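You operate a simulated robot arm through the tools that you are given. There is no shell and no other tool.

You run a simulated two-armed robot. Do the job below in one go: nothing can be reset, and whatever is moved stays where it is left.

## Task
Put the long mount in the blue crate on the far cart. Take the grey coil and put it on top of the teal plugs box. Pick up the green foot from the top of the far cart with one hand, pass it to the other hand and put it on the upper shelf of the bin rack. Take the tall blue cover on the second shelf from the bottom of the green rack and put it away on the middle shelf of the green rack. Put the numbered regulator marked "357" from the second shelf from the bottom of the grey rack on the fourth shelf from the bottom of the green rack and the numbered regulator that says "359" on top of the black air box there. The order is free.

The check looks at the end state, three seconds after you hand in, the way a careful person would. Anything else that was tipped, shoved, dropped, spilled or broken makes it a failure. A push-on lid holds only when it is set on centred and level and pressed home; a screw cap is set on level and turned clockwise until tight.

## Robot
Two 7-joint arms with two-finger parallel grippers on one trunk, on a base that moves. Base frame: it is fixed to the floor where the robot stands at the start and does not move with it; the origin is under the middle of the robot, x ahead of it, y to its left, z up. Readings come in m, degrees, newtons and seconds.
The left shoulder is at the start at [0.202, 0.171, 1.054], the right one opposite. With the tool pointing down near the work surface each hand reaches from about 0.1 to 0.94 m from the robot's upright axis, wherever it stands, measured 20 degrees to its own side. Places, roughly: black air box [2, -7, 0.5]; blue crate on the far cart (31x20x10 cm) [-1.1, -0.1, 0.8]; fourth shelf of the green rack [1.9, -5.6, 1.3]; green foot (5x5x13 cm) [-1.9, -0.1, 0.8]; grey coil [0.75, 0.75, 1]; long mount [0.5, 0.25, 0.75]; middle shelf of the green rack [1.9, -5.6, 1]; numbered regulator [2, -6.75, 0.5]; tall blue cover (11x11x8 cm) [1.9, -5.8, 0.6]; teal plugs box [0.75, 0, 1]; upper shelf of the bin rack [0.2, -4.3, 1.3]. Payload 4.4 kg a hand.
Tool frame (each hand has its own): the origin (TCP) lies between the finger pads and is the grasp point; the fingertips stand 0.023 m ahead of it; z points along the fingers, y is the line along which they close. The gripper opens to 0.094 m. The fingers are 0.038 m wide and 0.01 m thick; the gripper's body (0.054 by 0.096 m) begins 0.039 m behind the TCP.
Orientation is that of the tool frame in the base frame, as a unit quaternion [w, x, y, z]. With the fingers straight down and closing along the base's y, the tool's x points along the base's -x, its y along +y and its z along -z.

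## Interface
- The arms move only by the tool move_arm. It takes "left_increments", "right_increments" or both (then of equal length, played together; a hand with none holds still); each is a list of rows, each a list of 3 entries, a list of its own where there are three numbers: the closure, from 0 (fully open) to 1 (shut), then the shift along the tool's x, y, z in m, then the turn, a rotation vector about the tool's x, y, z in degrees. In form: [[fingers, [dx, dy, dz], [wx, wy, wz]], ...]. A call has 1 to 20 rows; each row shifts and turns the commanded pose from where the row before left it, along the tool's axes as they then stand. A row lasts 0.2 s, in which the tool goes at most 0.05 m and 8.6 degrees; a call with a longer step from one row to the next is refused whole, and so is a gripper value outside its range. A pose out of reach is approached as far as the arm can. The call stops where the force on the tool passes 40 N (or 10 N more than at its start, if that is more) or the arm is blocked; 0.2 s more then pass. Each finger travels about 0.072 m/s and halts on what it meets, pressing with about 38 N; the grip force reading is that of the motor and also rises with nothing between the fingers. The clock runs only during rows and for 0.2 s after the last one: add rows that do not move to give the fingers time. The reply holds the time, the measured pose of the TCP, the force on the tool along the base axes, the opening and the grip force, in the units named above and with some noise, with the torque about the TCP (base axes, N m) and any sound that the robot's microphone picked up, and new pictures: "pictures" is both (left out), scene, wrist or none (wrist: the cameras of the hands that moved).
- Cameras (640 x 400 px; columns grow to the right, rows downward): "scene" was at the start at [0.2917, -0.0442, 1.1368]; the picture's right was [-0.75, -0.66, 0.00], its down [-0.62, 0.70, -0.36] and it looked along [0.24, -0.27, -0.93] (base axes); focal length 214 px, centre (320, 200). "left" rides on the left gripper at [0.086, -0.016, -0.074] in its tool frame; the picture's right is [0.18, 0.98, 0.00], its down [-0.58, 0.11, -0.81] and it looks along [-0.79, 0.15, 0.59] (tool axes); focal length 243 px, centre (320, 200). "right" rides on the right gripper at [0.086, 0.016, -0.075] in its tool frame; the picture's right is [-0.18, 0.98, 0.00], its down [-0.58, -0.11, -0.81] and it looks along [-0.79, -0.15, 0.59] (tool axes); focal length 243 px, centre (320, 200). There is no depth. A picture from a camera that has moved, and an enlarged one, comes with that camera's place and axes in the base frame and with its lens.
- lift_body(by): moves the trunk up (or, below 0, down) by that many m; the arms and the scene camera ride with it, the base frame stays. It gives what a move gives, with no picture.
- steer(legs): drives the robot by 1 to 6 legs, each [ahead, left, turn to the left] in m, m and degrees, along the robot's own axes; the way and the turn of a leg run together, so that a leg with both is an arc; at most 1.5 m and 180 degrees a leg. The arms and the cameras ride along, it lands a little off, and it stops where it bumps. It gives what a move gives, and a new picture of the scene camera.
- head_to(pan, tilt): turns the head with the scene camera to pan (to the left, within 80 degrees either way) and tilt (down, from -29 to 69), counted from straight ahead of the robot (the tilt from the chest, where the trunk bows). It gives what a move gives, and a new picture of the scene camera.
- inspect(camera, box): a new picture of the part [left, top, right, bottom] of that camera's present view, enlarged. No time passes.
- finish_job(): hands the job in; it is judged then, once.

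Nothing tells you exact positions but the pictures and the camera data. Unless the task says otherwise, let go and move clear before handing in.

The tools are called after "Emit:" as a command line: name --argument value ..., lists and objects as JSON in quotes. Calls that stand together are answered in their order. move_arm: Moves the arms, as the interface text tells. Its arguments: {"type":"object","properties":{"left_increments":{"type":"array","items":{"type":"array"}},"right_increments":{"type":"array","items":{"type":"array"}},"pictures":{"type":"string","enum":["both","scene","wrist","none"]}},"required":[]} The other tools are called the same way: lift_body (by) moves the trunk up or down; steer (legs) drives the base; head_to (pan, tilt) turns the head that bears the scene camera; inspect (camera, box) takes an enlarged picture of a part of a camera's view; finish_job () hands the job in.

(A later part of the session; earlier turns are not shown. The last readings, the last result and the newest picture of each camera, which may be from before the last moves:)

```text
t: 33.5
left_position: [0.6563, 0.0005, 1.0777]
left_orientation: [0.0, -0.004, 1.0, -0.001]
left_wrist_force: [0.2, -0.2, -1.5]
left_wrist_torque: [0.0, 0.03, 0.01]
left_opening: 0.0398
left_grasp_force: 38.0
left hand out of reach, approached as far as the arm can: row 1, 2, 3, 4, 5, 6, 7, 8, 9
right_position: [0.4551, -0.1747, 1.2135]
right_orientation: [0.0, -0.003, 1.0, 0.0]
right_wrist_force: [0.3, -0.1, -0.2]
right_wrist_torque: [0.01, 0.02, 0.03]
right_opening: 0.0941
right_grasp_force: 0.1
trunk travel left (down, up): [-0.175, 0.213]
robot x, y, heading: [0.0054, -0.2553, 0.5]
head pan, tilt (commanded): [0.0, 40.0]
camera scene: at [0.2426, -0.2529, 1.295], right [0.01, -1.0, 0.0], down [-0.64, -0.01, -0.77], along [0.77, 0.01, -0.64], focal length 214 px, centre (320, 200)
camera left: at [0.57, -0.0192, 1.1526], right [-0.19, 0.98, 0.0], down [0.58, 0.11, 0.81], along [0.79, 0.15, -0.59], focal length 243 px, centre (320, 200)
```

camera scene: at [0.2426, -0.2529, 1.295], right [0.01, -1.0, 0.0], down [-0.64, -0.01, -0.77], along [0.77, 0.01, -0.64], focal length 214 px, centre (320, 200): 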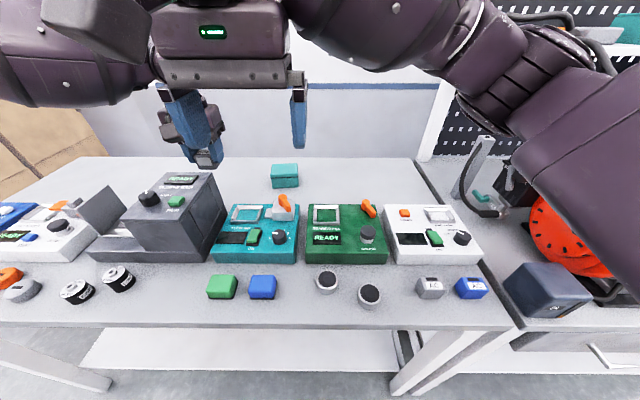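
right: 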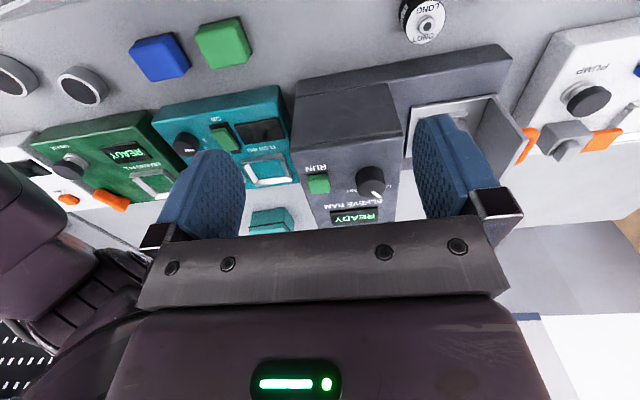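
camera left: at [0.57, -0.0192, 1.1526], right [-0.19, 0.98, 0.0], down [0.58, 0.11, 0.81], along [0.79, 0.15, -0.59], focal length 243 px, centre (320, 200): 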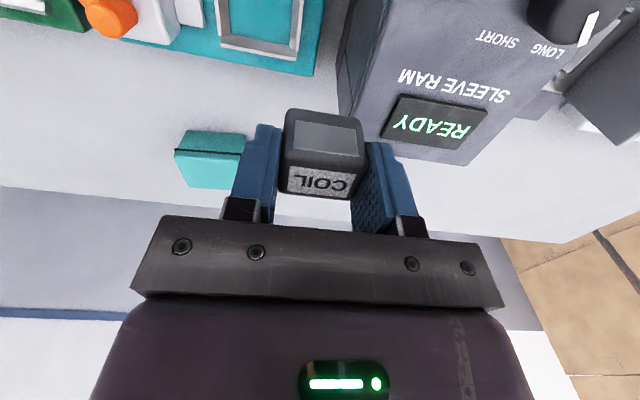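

Still blocked at this trunk height, so I'll pull the hand back up and in, then lower the trunk 0.1 m (as at the start) to bring the shoulder forward.

Emit:
move_arm --left_increments '[[0.8, [0.01, 0, -0.045], [0, 0, 0]], [0.8, [0.02, 0, -0.045], [0, 0, 0]], [0.8, [0.03, 0, -0.04], [0, 0, 0]], [0.8, [0.045, 0, -0.01], [0, 0, 0]], [0.8, [0.045, 0, 0], [0, 0, 0]]]' --pictures "none"

Emit:
lift_body --by -0.1

```text
t: 34.7
left_position: [0.5019, 0.0008, 1.2182]
left_orientation: [0.001, -0.005, 1.0, 0.001]
left_wrist_force: [-0.2, 0.0, -0.6]
left_wrist_torque: [0.02, 0.01, 0.0]
left_opening: 0.0396
left_grasp_force: 38.1
right_position: [0.4554, -0.1738, 1.2135]
right_orientation: [0.001, -0.004, 1.0, 0.0]
right_wrist_force: [0.4, -1.2, 0.0]
right_wrist_torque: [-0.01, -0.02, 0.02]
right_opening: 0.0941
right_grasp_force: 0.1
trunk travel left (down, up): [-0.175, 0.213]
robot x, y, heading: [0.0038, -0.2535, 0.4]
head pan, tilt (commanded): [0.0, 40.0]
```

```text
t: 36.0
left_position: [0.5046, -0.0037, 1.1216]
left_orientation: [0.003, -0.003, 1.0, 0.001]
left_wrist_force: [0.2, -0.2, -1.5]
left_wrist_torque: [-0.03, -0.02, 0.03]
left_opening: 0.0398
left_grasp_force: 38.0
right_position: [0.4536, -0.1759, 1.1155]
right_orientation: [0.002, -0.004, 1.0, 0.0]
right_wrist_force: [-0.5, -0.6, -0.5]
right_wrist_torque: [0.0, -0.02, 0.01]
right_opening: 0.0939
right_grasp_force: 0.1
trunk travel left (down, up): [-0.075, 0.313]
robot x, y, heading: [0.0023, -0.2502, 0.6]
head pan, tilt (commanded): [0.0, 40.0]
```

Emit:
move_arm --left_increments '[[0.8, [-0.0446, -0.0154, 0], [0, 0, 0]], [0.8, [-0.0446, -0.0154, 0], [0, 0, 0]], [0.8, [-0.0446, -0.0154, 0], [0, 0, 0]], [0.8, [-0.0446, -0.0154, 0], [0, 0, 0]], [0.8, [-0.0446, -0.0154, 0], [0, 0, 0]], [0.8, [-0.0446, -0.0154, 0], [0, 0, 0]], [0.8, [-0.0446, -0.0154, 0], [0, 0, 0]], [0.8, [-0.0446, -0.0154, 0], [0, 0, 0]]]' --right_increments '[[0, [0, -0.045, 0], [0, 0, 0]], [0, [0, -0.045, 0], [0, 0, 0]], [0, [0, -0.045, 0], [0, 0, 0]], [0, [0, -0.045, 0], [0, 0, 0]], [0, [0, -0.045, 0], [0, 0, 0]], [0, [0, -0.045, 0], [0, 0, 0]], [0, [0, 0, 0], [0, 0, 0]], [0, [0, 0, 0], [0, 0, 0]]]'

```text
t: 36.4
left_position: [0.5268, -0.012, 1.1196]
left_orientation: [-0.001, -0.003, 1.0, 0.001]
left_wrist_force: [0.6, -0.7, -1.2]
left_wrist_torque: [0.02, 0.01, 0.01]
left_opening: 0.0396
left_grasp_force: 38.4
right_position: [0.4586, -0.1913, 1.1129]
right_orientation: [-0.001, 0.013, 1.0, 0.004]
right_wrist_force: [0.0, 19.0, 3.0]
right_wrist_torque: [-1.61, 0.36, -1.86]
right_opening: 0.0937
right_grasp_force: 0.0
trunk travel left (down, up): [-0.075, 0.313]
robot x, y, heading: [0.0046, -0.2556, 0.4]
head pan, tilt (commanded): [0.0, 40.0]
stopped in row 1 (right hand): the force on the tool passed its limit at 88 N (the readings are from after the stop); the commanded pose is now the measured one
camera scene: at [0.3436, -0.2568, 1.172], right [-0.03, -1.0, 0.0], down [-0.65, 0.02, -0.76], along [0.76, -0.02, -0.65], focal length 214 px, centre (320, 200)
camera right: at [0.3721, -0.1743, 1.1875], right [0.21, 0.98, 0.01], down [0.58, -0.13, 0.8], along [0.79, -0.16, -0.6], focal length 243 px, centre (320, 200)
camera left: at [0.4405, -0.0303, 1.1932], right [-0.19, 0.98, 0.0], down [0.58, 0.11, 0.81], along [0.79, 0.15, -0.59], focal length 243 px, centre (320, 200)
```

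scene: 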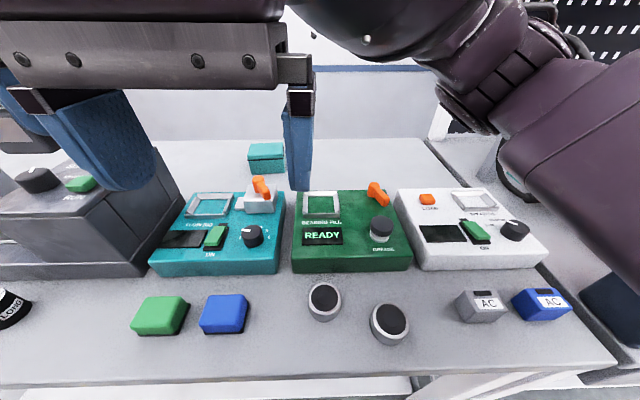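
right: 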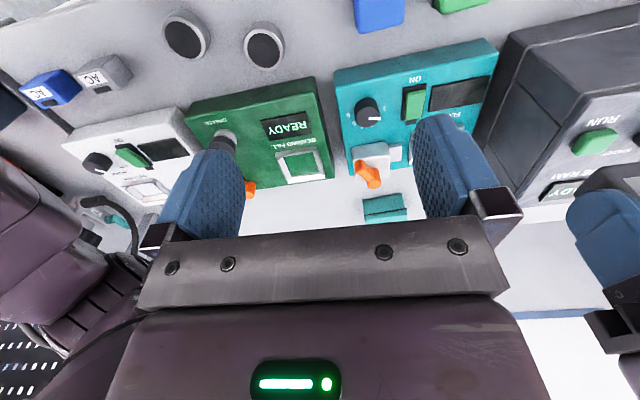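
left: 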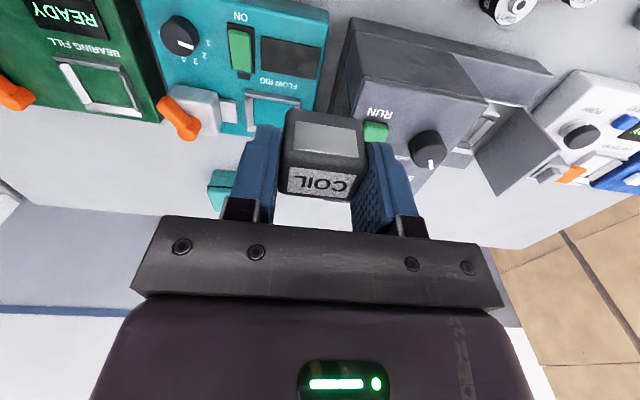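

The right hand's wrist camera touched my own head when moving sideways. I'll ease it off, go forward past the head, then to the right, with the left hand holding still.

Emit:
move_arm --right_increments '[[0, [-0.01, 0.012, 0], [0, 0, 0]], [0, [-0.04, 0, 0], [0, 0, 0]], [0, [-0.045, 0, 0], [0, 0, 0]], [0, [-0.045, 0, 0], [0, 0, 0]], [0, [-0.02, -0.03, 0], [0, 0, 0]], [0, [0, -0.045, 0], [0, 0, 0]], [0, [0, -0.045, 0], [0, 0, 0]], [0, [0, -0.045, 0], [0, 0, 0]], [0, [0, -0.045, 0], [0, 0, 0]], [0, [0, -0.045, 0], [0, 0, 0]], [0, [0, -0.045, 0], [0, 0, 0]]]'

```text
t: 39.0
left_position: [0.5149, 0.0258, 1.1194]
left_orientation: [0.002, -0.032, 0.999, -0.002]
left_wrist_force: [0.3, 0.7, -1.6]
left_wrist_torque: [0.0, 0.01, -0.01]
left_opening: 0.0394
left_grasp_force: 37.5
right_position: [0.6292, -0.434, 1.1156]
right_orientation: [0.002, -0.028, 1.0, 0.005]
right_wrist_force: [-0.5, 0.0, 0.4]
right_wrist_torque: [-0.03, -0.01, 0.01]
right_opening: 0.0941
right_grasp_force: 0.1
trunk travel left (down, up): [-0.075, 0.313]
robot x, y, heading: [0.0082, -0.2523, 3.5]
head pan, tilt (commanded): [0.0, 40.0]
stopped in row 11 (right hand): the arm was blocked; the commanded pose is now the measured one
camera scene: at [0.3481, -0.2259, 1.1726], right [0.07, -1.0, 0.0], down [-0.64, -0.05, -0.76], along [0.76, 0.05, -0.65], focal length 214 px, centre (320, 200)
camera right: at [0.5415, -0.4226, 1.1902], right [0.13, 0.99, 0.01], down [0.58, -0.08, 0.81], along [0.8, -0.1, -0.59], focal length 243 px, centre (320, 200)
```

scene: 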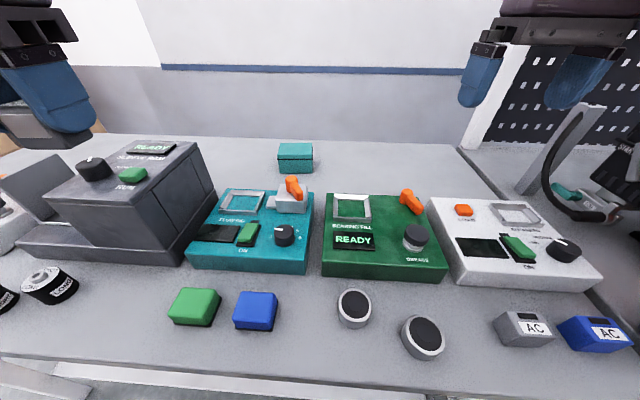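
right: 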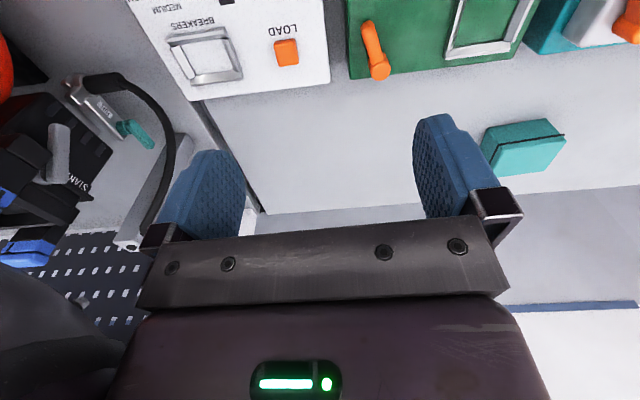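

The right arm was blocked by something on my right (my heading twisted 3.5°). I'll look to the right before moving anything.

Emit:
head_to --pan -60 --tilt 25

Emit:
head_to --pan -80 --tilt 35

```text
t: 40.2
left_position: [0.5179, 0.026, 1.117]
left_orientation: [-0.001, -0.031, 1.0, -0.003]
left_wrist_force: [-0.5, 0.0, -1.1]
left_wrist_torque: [0.0, -0.01, 0.01]
left_opening: 0.0397
left_grasp_force: 38.0
right_position: [0.6305, -0.4339, 1.1144]
right_orientation: [0.001, -0.026, 1.0, 0.003]
right_wrist_force: [-0.3, -0.1, -0.6]
right_wrist_torque: [0.0, 0.0, 0.01]
right_opening: 0.0938
right_grasp_force: 0.1
trunk travel left (down, up): [-0.075, 0.313]
robot x, y, heading: [0.0089, -0.2532, 3.7]
head pan, tilt (commanded): [-60.0, 25.0]
camera scene: at [0.3165, -0.307, 1.1954], right [-0.83, -0.56, 0.01], down [-0.24, 0.35, -0.91], along [0.5, -0.76, -0.42], focal length 214 px, centre (320, 200)
```

scene: 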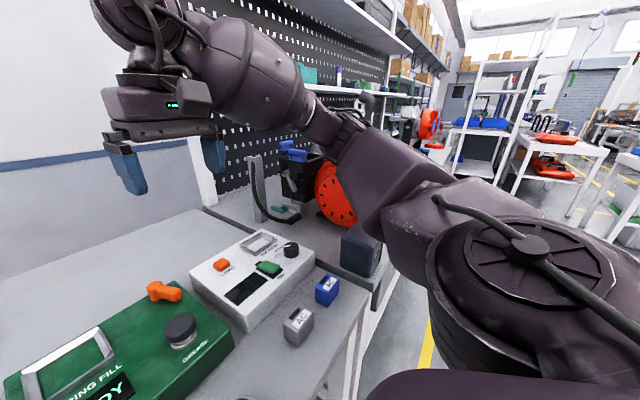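

```text
t: 41.1
left_position: [0.5194, 0.0263, 1.1156]
left_orientation: [-0.002, -0.032, 0.999, -0.004]
left_wrist_force: [0.1, -1.6, -1.2]
left_wrist_torque: [0.0, -0.03, 0.01]
left_opening: 0.0394
left_grasp_force: 37.8
right_position: [0.6304, -0.4345, 1.1148]
right_orientation: [0.0, -0.026, 1.0, 0.004]
right_wrist_force: [-0.2, 0.0, -0.2]
right_wrist_torque: [-0.02, 0.03, -0.01]
right_opening: 0.094
right_grasp_force: 0.1
trunk travel left (down, up): [-0.075, 0.313]
robot x, y, heading: [0.0038, -0.2511, 3.8]
head pan, tilt (commanded): [-80.0, 35.0]
camera scene: at [0.2863, -0.316, 1.1798], right [-0.97, -0.24, 0.01], down [-0.14, 0.55, -0.82], along [0.19, -0.8, -0.57], focal length 214 px, centre (320, 200)
```

scene: 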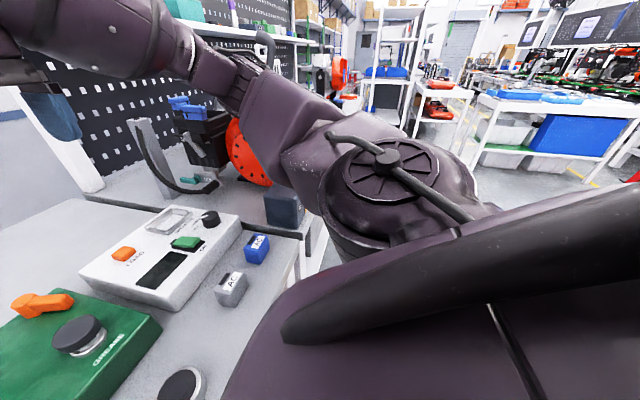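

The right forearm seems to be up against the neighbouring bench's red-disc station. I'll back the right hand off to the left to relieve it and check.

Emit:
move_arm --right_increments '[[0, [0, 0.03, 0], [0, 0, 0]], [0, [0, 0.04, 0], [0, 0, 0]], [0, [0, 0.04, 0], [0, 0, 0]], [0, [0, 0, 0], [0, 0, 0]]]' --pictures "scene"

```text
t: 42.1
left_position: [0.5149, 0.0171, 1.1189]
left_orientation: [0.001, -0.03, 1.0, 0.001]
left_wrist_force: [0.4, -0.7, -0.4]
left_wrist_torque: [0.02, 0.01, -0.02]
left_opening: 0.0392
left_grasp_force: 37.8
right_position: [0.619, -0.3353, 1.1136]
right_orientation: [-0.001, -0.023, 1.0, 0.006]
right_wrist_force: [0.9, 0.1, 0.3]
right_wrist_torque: [-0.01, -0.02, 0.01]
right_opening: 0.0938
right_grasp_force: 0.0
trunk travel left (down, up): [-0.075, 0.313]
robot x, y, heading: [0.0033, -0.2554, 3.5]
head pan, tilt (commanded): [-80.0, 35.0]
camera scene: at [0.2809, -0.3242, 1.1801], right [-0.97, -0.23, 0.0], down [-0.13, 0.56, -0.82], along [0.19, -0.8, -0.57], focal length 214 px, centre (320, 200)
```

scene: 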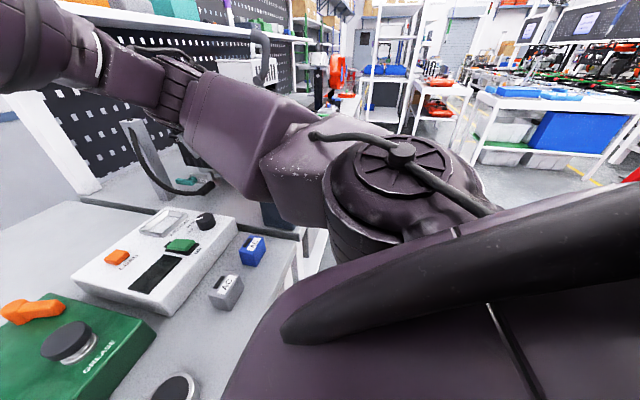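

Emit:
head_to --pan -35 --tilt 35

```text
t: 43.2
left_position: [0.5142, 0.0187, 1.1202]
left_orientation: [0.0, -0.029, 1.0, 0.0]
left_wrist_force: [0.7, 0.0, -1.4]
left_wrist_torque: [0.03, -0.01, -0.05]
left_opening: 0.0395
left_grasp_force: 38.1
right_position: [0.6188, -0.3349, 1.115]
right_orientation: [0.002, -0.023, 1.0, 0.006]
right_wrist_force: [0.2, -0.3, -1.0]
right_wrist_torque: [-0.03, -0.04, 0.02]
right_opening: 0.0939
right_grasp_force: 0.0
trunk travel left (down, up): [-0.075, 0.313]
robot x, y, heading: [0.0053, -0.2507, 3.4]
head pan, tilt (commanded): [-35.0, 35.0]
camera scene: at [0.335, -0.2843, 1.1805], right [-0.52, -0.85, 0.0], down [-0.49, 0.3, -0.82], along [0.7, -0.43, -0.57], focal length 214 px, centre (320, 200)
```

scene: 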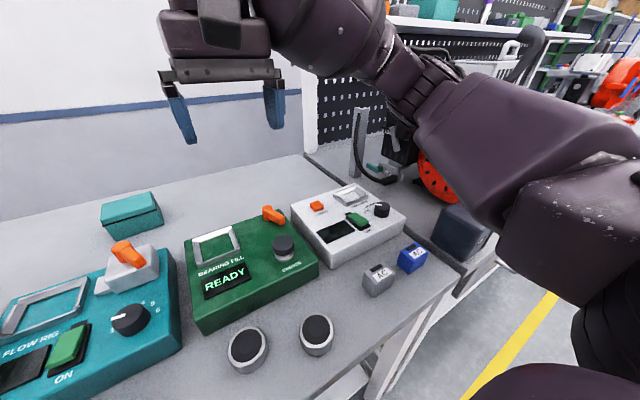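

Nothing on the neighbouring bench has visibly moved. I'll straighten my heading, then bring the coil over the teal box.

Emit:
steer --legs '[[0, 0, -3.4]]'

```text
t: 44.0
left_position: [0.53, -0.013, 1.1217]
left_orientation: [0.001, 0.0, 1.0, -0.001]
left_wrist_force: [0.6, 0.5, -0.3]
left_wrist_torque: [-0.01, -0.03, -0.01]
left_opening: 0.0395
left_grasp_force: 38.1
right_position: [0.6125, -0.3713, 1.1141]
right_orientation: [0.001, 0.006, 1.0, 0.006]
right_wrist_force: [-0.2, 0.2, -0.2]
right_wrist_torque: [0.01, 0.0, -0.01]
right_opening: 0.094
right_grasp_force: 0.0
trunk travel left (down, up): [-0.075, 0.313]
robot x, y, heading: [0.0051, -0.2523, 0.2]
head pan, tilt (commanded): [-35.0, 35.0]
camera scene: at [0.3327, -0.3039, 1.1804], right [-0.57, -0.82, 0.0], down [-0.47, 0.33, -0.82], along [0.67, -0.47, -0.57], focal length 214 px, centre (320, 200)
```

scene: 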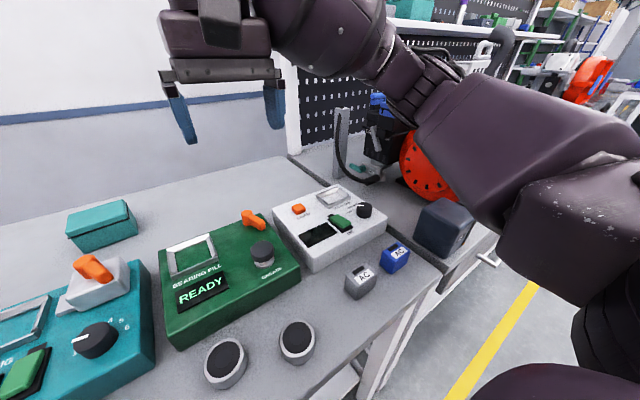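

Emit:
move_arm --left_increments '[[0.8, [-0.0414, -0.01425, 0], [0, 0, 0]], [0.8, [-0.0414, -0.01425, 0], [0, 0, 0]], [0.8, [-0.0414, -0.01425, 0], [0, 0, 0]], [0.8, [-0.0414, -0.01425, 0], [0, 0, 0]], [0.8, [-0.0414, -0.01425, 0], [0, 0, 0]], [0.8, [-0.0414, -0.01425, 0], [0, 0, 0]]]' --pictures "wrist"

```text
t: 45.4
left_position: [0.706, -0.0709, 1.1236]
left_orientation: [0.002, -0.001, 1.0, -0.001]
left_wrist_force: [0.3, -1.3, -0.2]
left_wrist_torque: [-0.01, -0.05, 0.0]
left_opening: 0.0396
left_grasp_force: 38.2
left hand out of reach, approached as far as the arm can: row 5, 6
right_position: [0.6134, -0.3699, 1.1151]
right_orientation: [0.002, 0.004, 1.0, 0.006]
right_wrist_force: [0.2, 1.3, 0.6]
right_wrist_torque: [0.0, -0.01, 0.01]
right_opening: 0.0941
right_grasp_force: 0.1
trunk travel left (down, up): [-0.075, 0.313]
robot x, y, heading: [0.006, -0.2523, 0.2]
head pan, tilt (commanded): [-35.0, 35.0]
camera left: at [0.6188, -0.0883, 1.1975], right [-0.19, 0.98, 0.0], down [0.58, 0.11, 0.81], along [0.79, 0.15, -0.59], focal length 243 px, centre (320, 200)
```

left: 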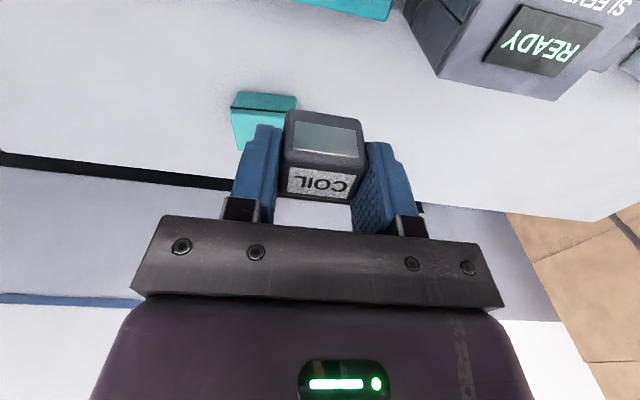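

Emit:
move_arm --left_increments '[[0.8, [0, 0, 0.03], [0, 0, 0]], [0.8, [-0.02, -0.01, 0.03], [0, 0, 0]], [0.8, [-0.03, -0.015, 0.02], [0, 0, 0]], [0.8, [-0.03, -0.01, 0.01], [0, 0, 0]]]' --pictures "wrist"

```text
t: 46.4
left_position: [0.7293, -0.0633, 1.0646]
left_orientation: [0.0, -0.001, 1.0, 0.0]
left_wrist_force: [0.2, 0.0, -2.4]
left_wrist_torque: [-0.01, 0.02, 0.02]
left_opening: 0.0396
left_grasp_force: 37.6
left hand out of reach, approached as far as the arm can: row 2, 3, 4
right_position: [0.6144, -0.3707, 1.114]
right_orientation: [0.002, 0.006, 1.0, 0.006]
right_wrist_force: [0.4, 0.3, -0.6]
right_wrist_torque: [0.02, -0.01, 0.01]
right_opening: 0.0941
right_grasp_force: 0.0
trunk travel left (down, up): [-0.075, 0.313]
robot x, y, heading: [0.0028, -0.2536, 0.4]
head pan, tilt (commanded): [-35.0, 35.0]
camera left: at [0.6424, -0.0804, 1.1391], right [-0.19, 0.98, 0.0], down [0.58, 0.11, 0.81], along [0.79, 0.15, -0.59], focal length 243 px, centre (320, 200)
```

left: 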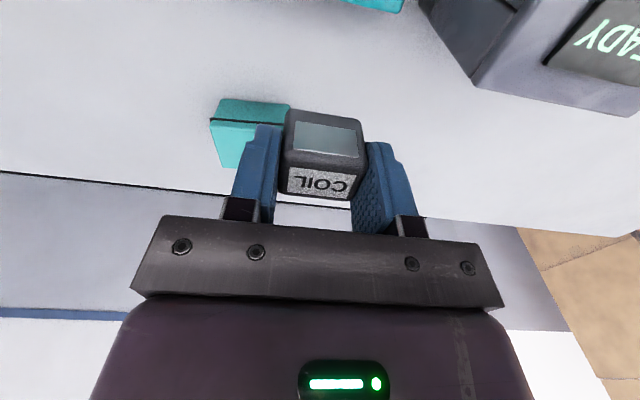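

The left arm is at its reach limit here (about 0.52 m ahead of its shoulder). I'll check how much room there is between my body and the bench to step closer.

Emit:
head_to --pan 20 --tilt 69

Emit:
head_to --pan 0 --tilt 69

```text
t: 47.7
left_position: [0.7284, -0.0618, 1.0654]
left_orientation: [0.002, -0.001, 1.0, 0.0]
left_wrist_force: [0.1, 0.6, -0.8]
left_wrist_torque: [-0.01, 0.03, 0.0]
left_opening: 0.0395
left_grasp_force: 38.1
right_position: [0.6131, -0.3703, 1.1149]
right_orientation: [0.0, 0.006, 1.0, 0.005]
right_wrist_force: [-0.9, 0.0, 0.4]
right_wrist_torque: [0.0, 0.03, -0.01]
right_opening: 0.0939
right_grasp_force: 0.0
trunk travel left (down, up): [-0.075, 0.313]
robot x, y, heading: [0.0035, -0.2475, 0.1]
head pan, tilt (commanded): [20.0, 68.8]
camera scene: at [0.313, -0.2335, 1.1368], right [0.34, -0.94, 0.0], down [-0.88, -0.32, -0.36], along [0.34, 0.12, -0.93], focal length 214 px, centre (320, 200)
```

scene: 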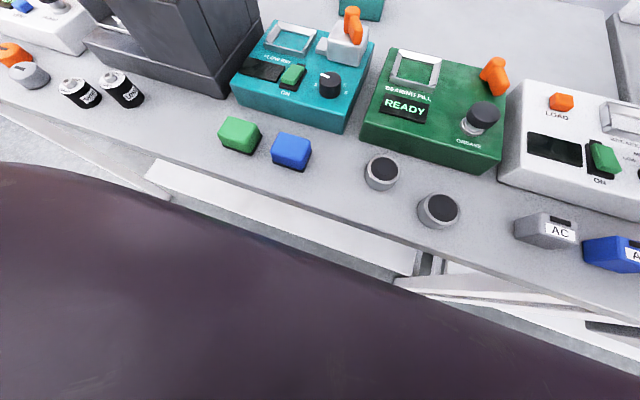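

```text
t: 48.5
left_position: [0.7279, -0.0629, 1.0659]
left_orientation: [0.001, -0.001, 1.0, 0.0]
left_wrist_force: [-0.7, -0.4, -1.7]
left_wrist_torque: [-0.05, 0.0, 0.0]
left_opening: 0.0395
left_grasp_force: 37.5
right_position: [0.6129, -0.3709, 1.1138]
right_orientation: [0.001, 0.007, 1.0, 0.006]
right_wrist_force: [0.6, 0.3, 0.0]
right_wrist_torque: [0.0, 0.0, -0.01]
right_opening: 0.0939
right_grasp_force: 0.1
trunk travel left (down, up): [-0.075, 0.313]
robot x, y, heading: [0.005, -0.2515, 0.1]
head pan, tilt (commanded): [0.0, 68.8]
camera scene: at [0.3164, -0.2526, 1.1368], right [0.0, -1.0, 0.0], down [-0.93, 0.0, -0.36], along [0.36, 0.0, -0.93], focal length 214 px, centre (320, 200)
```

scene: 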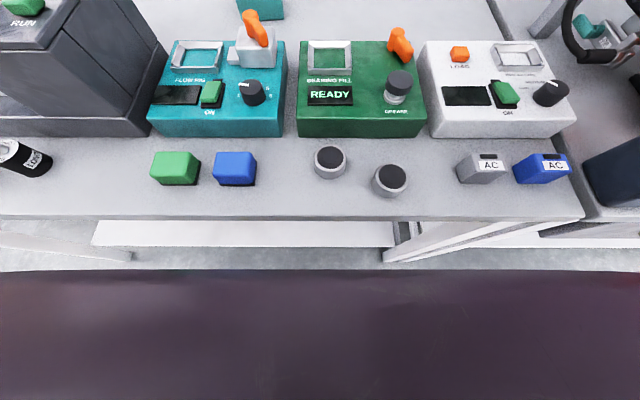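

There's roughly 8 cm between my chest and the bench edge. I'll creep forward 6 cm with the hands high.

Emit:
steer --legs '[[0.06, 0, 0]]'

```text
t: 49.5
left_position: [0.7908, -0.0593, 1.0638]
left_orientation: [0.0, -0.003, 1.0, -0.001]
left_wrist_force: [0.4, -0.4, -0.9]
left_wrist_torque: [0.0, 0.02, -0.01]
left_opening: 0.0396
left_grasp_force: 37.9
right_position: [0.6753, -0.3658, 1.1138]
right_orientation: [0.0, 0.004, 1.0, 0.006]
right_wrist_force: [-0.8, -0.5, 0.1]
right_wrist_torque: [0.02, 0.02, -0.01]
right_opening: 0.094
right_grasp_force: 0.1
trunk travel left (down, up): [-0.075, 0.313]
robot x, y, heading: [0.0658, -0.2486, 0.2]
head pan, tilt (commanded): [0.0, 68.8]
camera scene: at [0.3788, -0.2494, 1.1361], right [0.01, -1.0, 0.0], down [-0.93, -0.01, -0.36], along [0.36, 0.0, -0.93], focal length 214 px, centre (320, 200)
```

scene: 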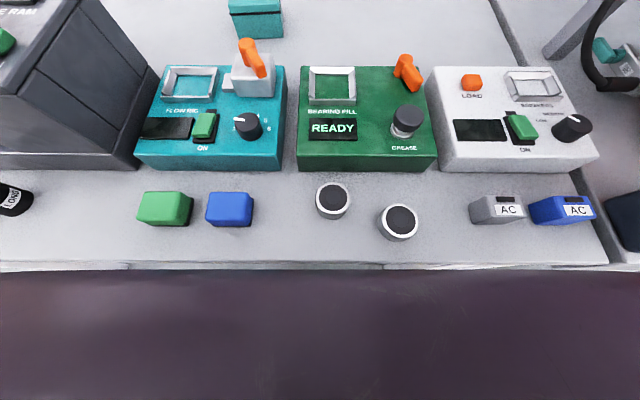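

Emit:
move_arm --left_increments '[[0.8, [0, -0.02, 0.03], [0, 0, 0]], [0.8, [0, -0.02, 0.025], [0, 0, 0]], [0.8, [-0.02, -0.02, 0], [0, 0, 0]], [0.8, [-0.02, 0, 0], [0, 0, 0]]]' --pictures "wrist"

```text
t: 50.5
left_position: [0.791, -0.0626, 1.0092]
left_orientation: [0.001, -0.003, 1.0, -0.001]
left_wrist_force: [0.9, -0.3, -1.1]
left_wrist_torque: [-0.02, 0.03, -0.01]
left_opening: 0.0397
left_grasp_force: 38.2
left hand out of reach, approached as far as the arm can: row 1, 2, 3, 4
right_position: [0.6731, -0.3653, 1.1147]
right_orientation: [0.001, 0.002, 1.0, 0.005]
right_wrist_force: [-0.5, 0.3, -0.3]
right_wrist_torque: [-0.05, 0.01, 0.02]
right_opening: 0.0938
right_grasp_force: 0.1
trunk travel left (down, up): [-0.075, 0.313]
robot x, y, heading: [0.0662, -0.2494, 0.2]
head pan, tilt (commanded): [0.0, 68.8]
camera left: at [0.7044, -0.0792, 1.0839], right [-0.19, 0.98, 0.0], down [0.58, 0.11, 0.81], along [0.79, 0.15, -0.59], focal length 243 px, centre (320, 200)
```

left: 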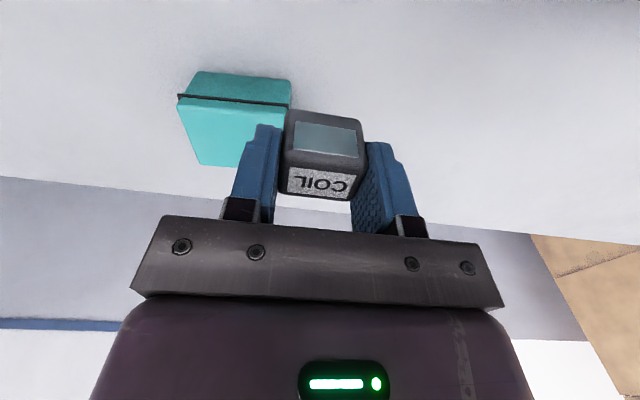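

The limit seems to be inward (sideways) rather than outward. I'll turn the tool about its axis to align with the forearm and see if it can then move inward.

Emit:
move_arm --left_increments '[[0.8, [0, 0, 0], [0, 0, 8]], [0.8, [0, 0, 0], [0, 0, 8]], [0.8, [0, 0, 0], [0, 0, 8]], [0.8, [-0.0081, -0.0183, 0], [0, 0, 0]], [0.8, [-0.0081, -0.0183, 0], [0, 0, 0]], [0.8, [-0.0081, -0.0183, 0], [0, 0, 0]]]' --pictures "wrist"

```text
t: 51.9
left_position: [0.7911, -0.061, 1.0094]
left_orientation: [0.002, 0.204, 0.979, -0.002]
left_wrist_force: [0.3, -0.4, -1.1]
left_wrist_torque: [0.0, 0.0, -0.02]
left_opening: 0.0394
left_grasp_force: 37.6
left hand out of reach, approached as far as the arm can: row 4, 5, 6
right_position: [0.6736, -0.3667, 1.1161]
right_orientation: [0.001, 0.003, 1.0, 0.005]
right_wrist_force: [0.2, -0.2, -0.4]
right_wrist_torque: [0.02, 0.0, -0.01]
right_opening: 0.094
right_grasp_force: 0.0
trunk travel left (down, up): [-0.075, 0.313]
robot x, y, heading: [0.0663, -0.2523, 0.3]
head pan, tilt (commanded): [0.0, 68.8]
camera left: at [0.7056, -0.0424, 1.0835], right [0.22, 0.97, 0.0], down [0.57, -0.13, 0.81], along [0.79, -0.18, -0.59], focal length 243 px, centre (320, 200)
```

left: 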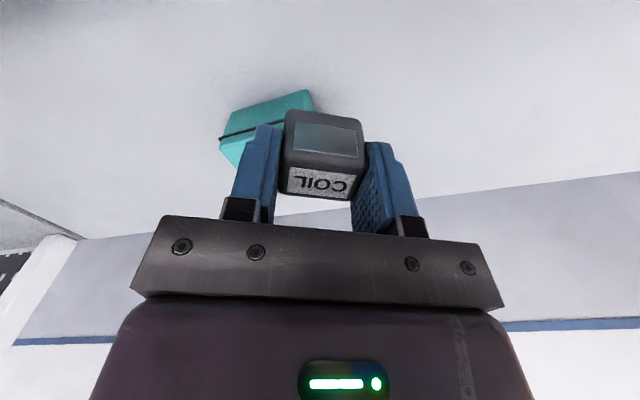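

Rotation is possible but not inward travel, so I'd rather put the target further to the left arm's own side. I'll raise the right hand a little for clearance and step 0.15 m right.

Emit:
move_arm --right_increments '[[0, [0, 0, -0.04], [0, 0, 0]], [0, [0, 0, -0.04], [0, 0, 0]]]' --pictures "none"

Emit:
head_to --pan -60 --tilt 35

```text
t: 52.5
left_position: [0.79, -0.0623, 1.0127]
left_orientation: [0.003, 0.205, 0.979, 0.0]
left_wrist_force: [-0.4, 0.0, 0.4]
left_wrist_torque: [-0.01, -0.02, -0.01]
left_opening: 0.0396
left_grasp_force: 38.0
right_position: [0.6715, -0.3682, 1.1949]
right_orientation: [0.002, 0.003, 1.0, 0.007]
right_wrist_force: [0.7, -0.4, 0.7]
right_wrist_torque: [0.01, 0.03, 0.02]
right_opening: 0.0941
right_grasp_force: 0.0
trunk travel left (down, up): [-0.075, 0.313]
robot x, y, heading: [0.0711, -0.2483, 0.2]
head pan, tilt (commanded): [0.0, 68.8]
```

```text
t: 53.8
left_position: [0.791, -0.0634, 1.0109]
left_orientation: [0.002, 0.205, 0.979, -0.001]
left_wrist_force: [1.4, 0.6, -0.9]
left_wrist_torque: [-0.03, -0.02, 0.0]
left_opening: 0.0393
left_grasp_force: 37.9
right_position: [0.673, -0.3673, 1.1946]
right_orientation: [0.002, 0.004, 1.0, 0.006]
right_wrist_force: [0.2, 0.5, -0.1]
right_wrist_torque: [0.01, 0.01, -0.02]
right_opening: 0.0941
right_grasp_force: 0.0
trunk travel left (down, up): [-0.075, 0.313]
robot x, y, heading: [0.0673, -0.2518, 0.4]
head pan, tilt (commanded): [-60.0, 35.0]
camera scene: at [0.3656, -0.3279, 1.1804], right [-0.86, -0.51, 0.0], down [-0.29, 0.5, -0.82], along [0.41, -0.71, -0.57], focal length 214 px, centre (320, 200)
```

scene: 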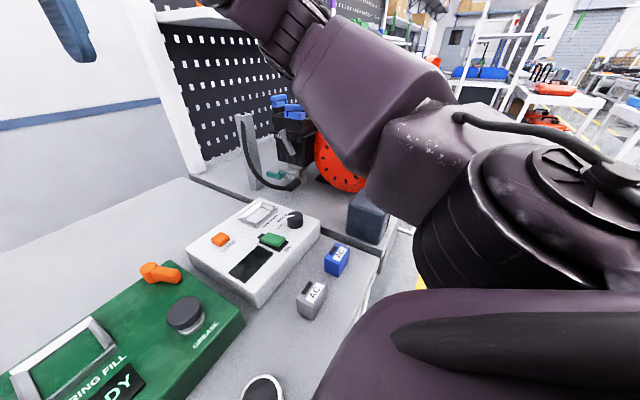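

Stepping right would bring the right elbow close to the dark block next door. Instead I'll raise the left hand, back off slightly and turn 20° right, which puts the box on my left arm's side and swings the right elbow away from the neighbouring bench.

Emit:
move_arm --left_increments '[[0.8, [0, 0, -0.03], [0, 0, 0]], [0.8, [0, 0, -0.03], [0, 0, 0]]]' --pictures "none"

Emit:
steer --legs '[[-0.04, 0, 0], [0, 0, -20]]'

Emit:
head_to --pan 10 --tilt 40

```text
t: 54.4
left_position: [0.7907, -0.0574, 1.0725]
left_orientation: [0.002, 0.206, 0.979, 0.0]
left_wrist_force: [0.2, 0.7, -2.0]
left_wrist_torque: [0.01, 0.03, 0.0]
left_opening: 0.0394
left_grasp_force: 37.4
left hand out of reach, approached as far as the arm can: row 2
right_position: [0.674, -0.3684, 1.1949]
right_orientation: [0.002, 0.004, 1.0, 0.006]
right_wrist_force: [0.4, -0.2, 0.8]
right_wrist_torque: [0.03, 0.02, 0.01]
right_opening: 0.0941
right_grasp_force: 0.0
trunk travel left (down, up): [-0.075, 0.313]
robot x, y, heading: [0.0659, -0.2515, 0.2]
head pan, tilt (commanded): [-60.0, 35.0]
```

```text
t: 56.4
left_position: [0.7724, -0.3232, 1.0721]
left_orientation: [0.002, 0.375, 0.927, 0.0]
left_wrist_force: [-0.2, 0.0, -1.6]
left_wrist_torque: [0.0, 0.0, 0.01]
left_opening: 0.0393
left_grasp_force: 38.1
right_position: [0.554, -0.5722, 1.1944]
right_orientation: [0.002, 0.179, 0.984, 0.006]
right_wrist_force: [-0.2, -0.1, -0.5]
right_wrist_torque: [-0.01, 0.0, -0.01]
right_opening: 0.094
right_grasp_force: 0.0
trunk travel left (down, up): [-0.075, 0.313]
robot x, y, heading: [0.0252, -0.2511, -20.0]
head pan, tilt (commanded): [-60.0, 35.0]
camera scene: at [0.2804, -0.4276, 1.1805], right [-0.98, -0.17, 0.0], down [-0.1, 0.57, -0.82], along [0.14, -0.81, -0.57], focal length 214 px, centre (320, 200)
```

scene: 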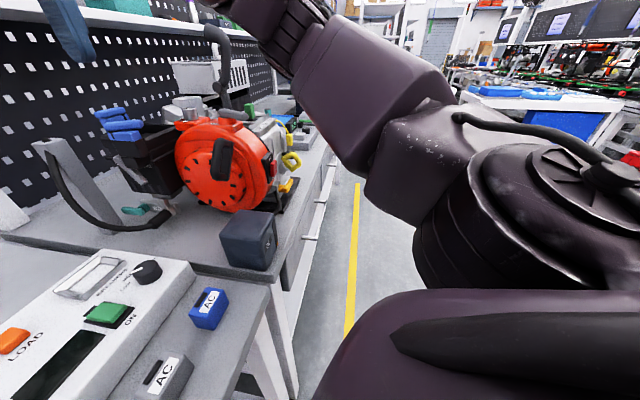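

```text
t: 57.8
left_position: [0.773, -0.3225, 1.0721]
left_orientation: [0.0, 0.376, 0.927, 0.0]
left_wrist_force: [0.3, -0.3, -0.9]
left_wrist_torque: [-0.01, 0.01, 0.01]
left_opening: 0.0395
left_grasp_force: 38.0
right_position: [0.554, -0.5722, 1.1949]
right_orientation: [0.003, 0.179, 0.984, 0.005]
right_wrist_force: [0.8, 0.6, -1.0]
right_wrist_torque: [0.01, 0.01, -0.02]
right_opening: 0.0941
right_grasp_force: 0.0
trunk travel left (down, up): [-0.075, 0.313]
robot x, y, heading: [0.0221, -0.2538, -20.0]
head pan, tilt (commanded): [10.0, 40.0]
camera scene: at [0.3492, -0.3553, 1.1729], right [-0.18, -0.98, 0.0], down [-0.63, 0.11, -0.77], along [0.75, -0.13, -0.64], focal length 214 px, centre (320, 200)
```

scene: 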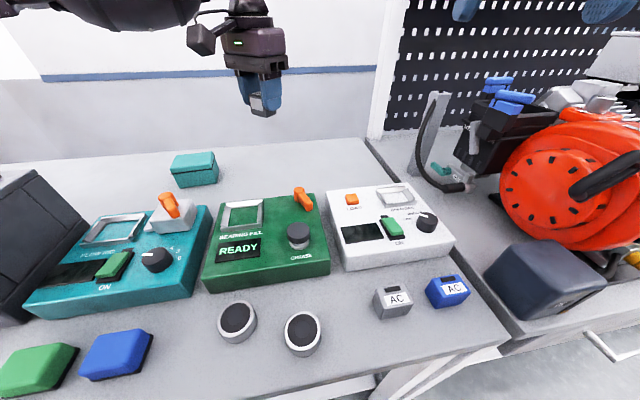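

Emit:
move_arm --left_increments '[[0.8, [0, 0, 0], [0, 0, -8]], [0.8, [0, 0, 0], [0, 0, -8]], [0.8, [0, 0, 0], [0, 0, -8]], [0.8, [0, 0, 0], [0, 0, -8]], [0.8, [0, 0, 0], [0, 0, -8]], [0.8, [0, 0, 0], [0, 0, -4.2]], [0.8, [0, 0.039, 0], [0, 0, 0]], [0.8, [0, 0.039, 0], [0, 0, 0]], [0.8, [0, 0.039, 0], [0, 0, 0]], [0.8, [0, 0.039, 0], [0, 0, 0]], [0.8, [0, 0.0395, 0], [0, 0, 0]]]'

```text
t: 60.2
left_position: [0.7738, -0.1247, 1.0708]
left_orientation: [0.001, -0.001, 1.0, -0.002]
left_wrist_force: [-0.5, 0.9, -0.6]
left_wrist_torque: [0.01, 0.04, -0.01]
left_opening: 0.0394
left_grasp_force: 37.5
right_position: [0.5542, -0.5699, 1.1954]
right_orientation: [0.003, 0.18, 0.984, 0.005]
right_wrist_force: [0.9, 0.9, -0.5]
right_wrist_torque: [-0.01, 0.02, -0.01]
right_opening: 0.094
right_grasp_force: 0.0
trunk travel left (down, up): [-0.075, 0.313]
robot x, y, heading: [0.0288, -0.2534, -20.4]
head pan, tilt (commanded): [10.0, 40.0]
camera scene: at [0.3491, -0.3542, 1.1731], right [-0.17, -0.98, 0.0], down [-0.63, 0.11, -0.77], along [0.75, -0.13, -0.64], focal length 214 px, centre (320, 200)
camera left: at [0.6871, -0.1424, 1.1452], right [-0.19, 0.98, 0.0], down [0.58, 0.11, 0.81], along [0.79, 0.15, -0.59], focal length 243 px, centre (320, 200)
```

scene: 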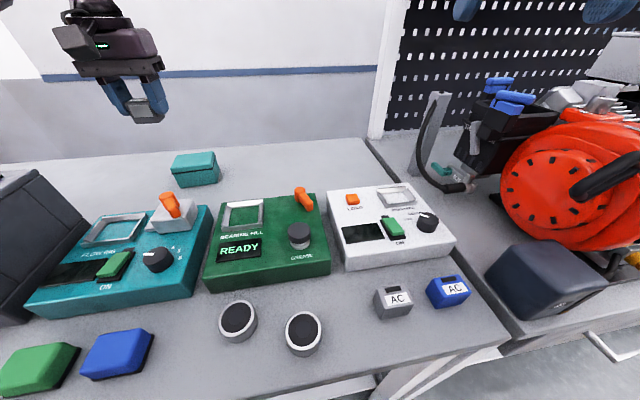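
left: 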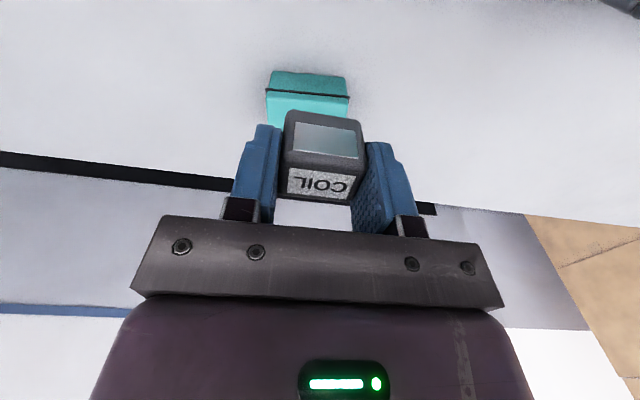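

Emit:
move_arm --left_increments '[[0.8, [-0.029, -0.001, 0.025], [0, 0, 0]], [0.8, [-0.029, -0.001, 0.025], [0, 0, 0]], [0.8, [-0.029, 0, 0.02], [0, 0, 0]], [0.8, [0, 0, 0], [0, 0, 0]]]'

```text
t: 61.2
left_position: [0.8603, -0.1307, 1.0027]
left_orientation: [0.002, 0.0, 1.0, -0.001]
left_wrist_force: [-0.6, -0.8, -1.3]
left_wrist_torque: [0.01, 0.0, -0.02]
left_opening: 0.0395
left_grasp_force: 38.4
right_position: [0.5532, -0.5713, 1.1955]
right_orientation: [0.002, 0.179, 0.984, 0.006]
right_wrist_force: [0.0, 0.0, -0.4]
right_wrist_torque: [-0.01, -0.04, -0.02]
right_opening: 0.0938
right_grasp_force: 0.1
trunk travel left (down, up): [-0.075, 0.313]
robot x, y, heading: [0.0292, -0.2513, -20.3]
head pan, tilt (commanded): [10.0, 40.0]
camera scene: at [0.3485, -0.3549, 1.1733], right [-0.17, -0.98, 0.0], down [-0.63, 0.11, -0.77], along [0.75, -0.13, -0.64], focal length 214 px, centre (320, 200)
camera left: at [0.7742, -0.1485, 1.0769], right [-0.19, 0.98, 0.0], down [0.58, 0.11, 0.81], along [0.79, 0.15, -0.59], focal length 243 px, centre (320, 200)
```

scene: 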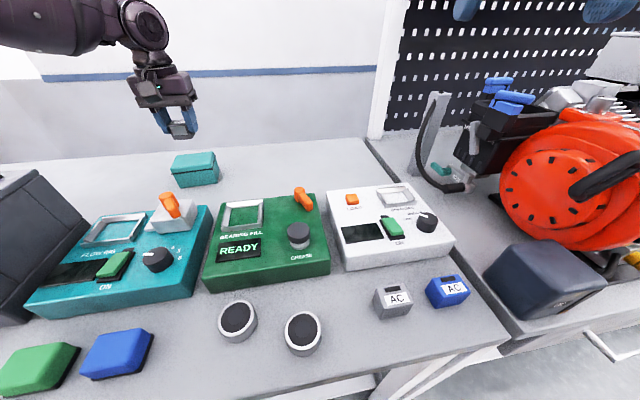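
left: 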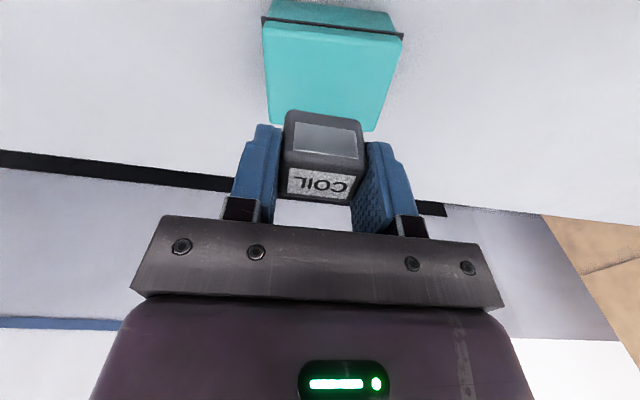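

The coil is right above the lid's centre. I'll lower it most of the way, then in small steps until it touches.

Emit:
move_arm --left_increments '[[0.8, [-0.002, 0.001, 0.025], [0, 0, 0]], [0.8, [0, 0, 0.02], [0, 0, 0]], [0.8, [0, 0, 0.005], [0, 0, 0]], [0.8, [0, 0, 0], [0, 0, 0]]]'

```text
t: 62.2
left_position: [0.8616, -0.1275, 0.9523]
left_orientation: [0.001, -0.001, 1.0, -0.001]
left_wrist_force: [-0.8, 0.3, -0.4]
left_wrist_torque: [-0.02, 0.02, 0.0]
left_opening: 0.0398
left_grasp_force: 38.1
right_position: [0.5524, -0.5724, 1.1945]
right_orientation: [0.004, 0.18, 0.984, 0.006]
right_wrist_force: [-0.4, -0.2, -0.7]
right_wrist_torque: [-0.01, -0.05, 0.01]
right_opening: 0.0942
right_grasp_force: 0.2
trunk travel left (down, up): [-0.075, 0.313]
robot x, y, heading: [0.0273, -0.2509, -20.2]
head pan, tilt (commanded): [10.0, 40.0]
camera scene: at [0.3492, -0.3552, 1.1729], right [-0.17, -0.98, 0.0], down [-0.63, 0.11, -0.77], along [0.75, -0.13, -0.64], focal length 214 px, centre (320, 200)
camera left: at [0.7753, -0.1462, 1.0255], right [-0.19, 0.98, 0.0], down [0.58, 0.11, 0.81], along [0.79, 0.15, -0.59], focal length 243 px, centre (320, 200)
```

scene: 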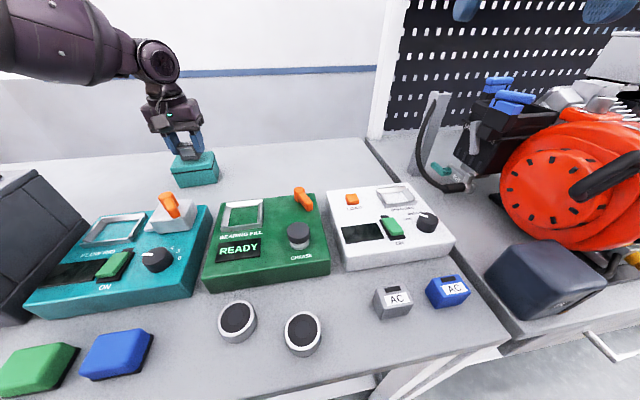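
left: 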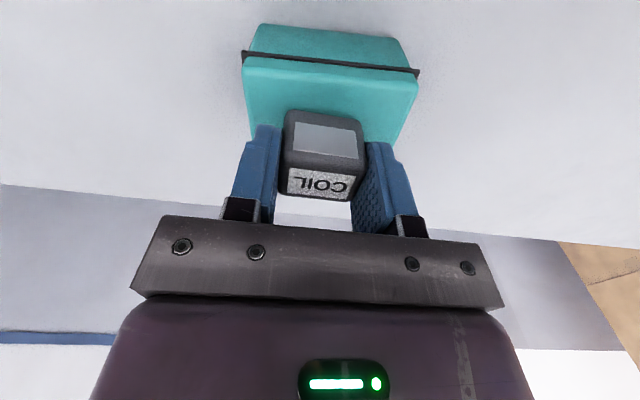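

Emit:
move_arm --left_increments '[[0.8, [0, 0, 0.005], [0, 0, 0]], [0.8, [0, 0, 0.004], [0, 0, 0]], [0.8, [0, 0, 0], [0, 0, 0]]]' --pictures "wrist"

```text
t: 63.0
left_position: [0.8617, -0.1292, 0.945]
left_orientation: [0.003, -0.001, 1.0, -0.001]
left_wrist_force: [2.6, 2.0, 11.7]
left_wrist_torque: [0.22, 0.01, -0.03]
left_opening: 0.0397
left_grasp_force: 38.0
right_position: [0.5537, -0.571, 1.1956]
right_orientation: [0.003, 0.179, 0.984, 0.005]
right_wrist_force: [-0.6, -1.2, 0.5]
right_wrist_torque: [-0.01, -0.02, 0.05]
right_opening: 0.094
right_grasp_force: 0.2
trunk travel left (down, up): [-0.075, 0.313]
robot x, y, heading: [0.0289, -0.2523, -20.1]
head pan, tilt (commanded): [10.0, 40.0]
camera left: at [0.7753, -0.1462, 1.0187], right [-0.19, 0.98, 0.0], down [0.58, 0.11, 0.81], along [0.8, 0.15, -0.59], focal length 243 px, centre (320, 200)
```

left: 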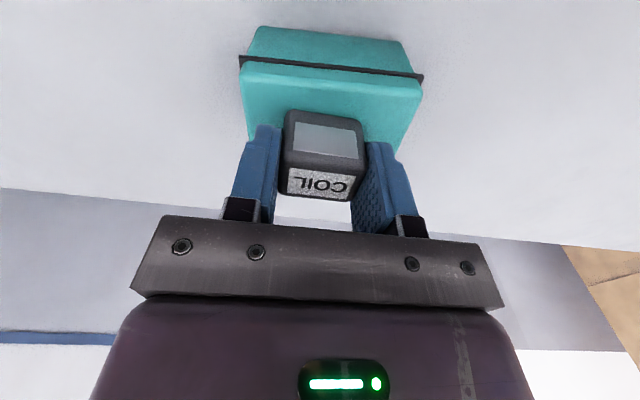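

Contact is felt (12 N). I'll back off a hair, open the fingers and rise straight up.

Emit:
move_arm --left_increments '[[0.8, [0, 0, -0.0015], [0, 0, 0]], [0.45, [0, 0, 0], [0, 0, 0]], [0.3, [0, 0, 0], [0, 0, 0]], [0.2, [0, 0, 0], [0, 0, 0]], [0.2, [0, 0, -0.02], [0, 0, 0]], [0.2, [0, 0, -0.03], [0, 0, 0]], [0.2, [0, 0, -0.04], [0, 0, 0]]]'

```text
t: 64.6
left_position: [0.86, -0.1274, 1.0363]
left_orientation: [0.002, -0.001, 1.0, -0.001]
left_wrist_force: [-1.0, -0.5, -0.1]
left_wrist_torque: [-0.01, -0.01, -0.01]
left_opening: 0.0754
left_grasp_force: 0.1
right_position: [0.5534, -0.5719, 1.1949]
right_orientation: [0.003, 0.18, 0.984, 0.006]
right_wrist_force: [0.6, -0.6, -0.1]
right_wrist_torque: [-0.01, -0.05, -0.01]
right_opening: 0.0941
right_grasp_force: 0.0
trunk travel left (down, up): [-0.075, 0.313]
robot x, y, heading: [0.0251, -0.2525, -19.9]
head pan, tilt (commanded): [10.0, 40.0]
camera scene: at [0.3481, -0.3551, 1.1735], right [-0.17, -0.98, 0.0], down [-0.63, 0.11, -0.77], along [0.75, -0.13, -0.64], focal length 214 px, centre (320, 200)
camera left: at [0.7744, -0.1451, 1.1102], right [-0.19, 0.98, 0.0], down [0.58, 0.11, 0.81], along [0.79, 0.15, -0.59], focal length 243 px, centre (320, 200)
```

scene: 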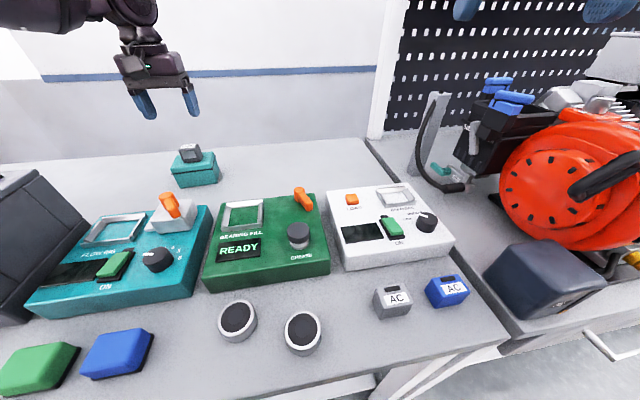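
left: 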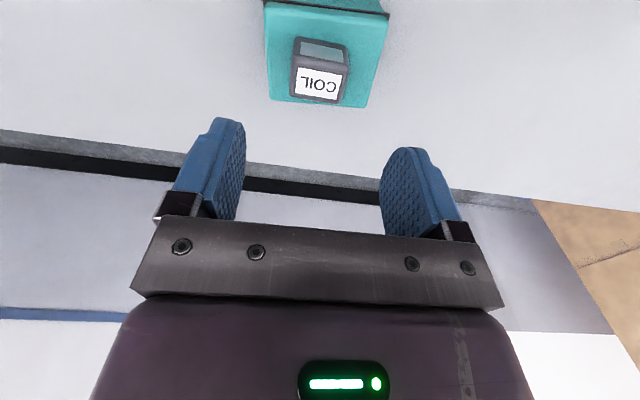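

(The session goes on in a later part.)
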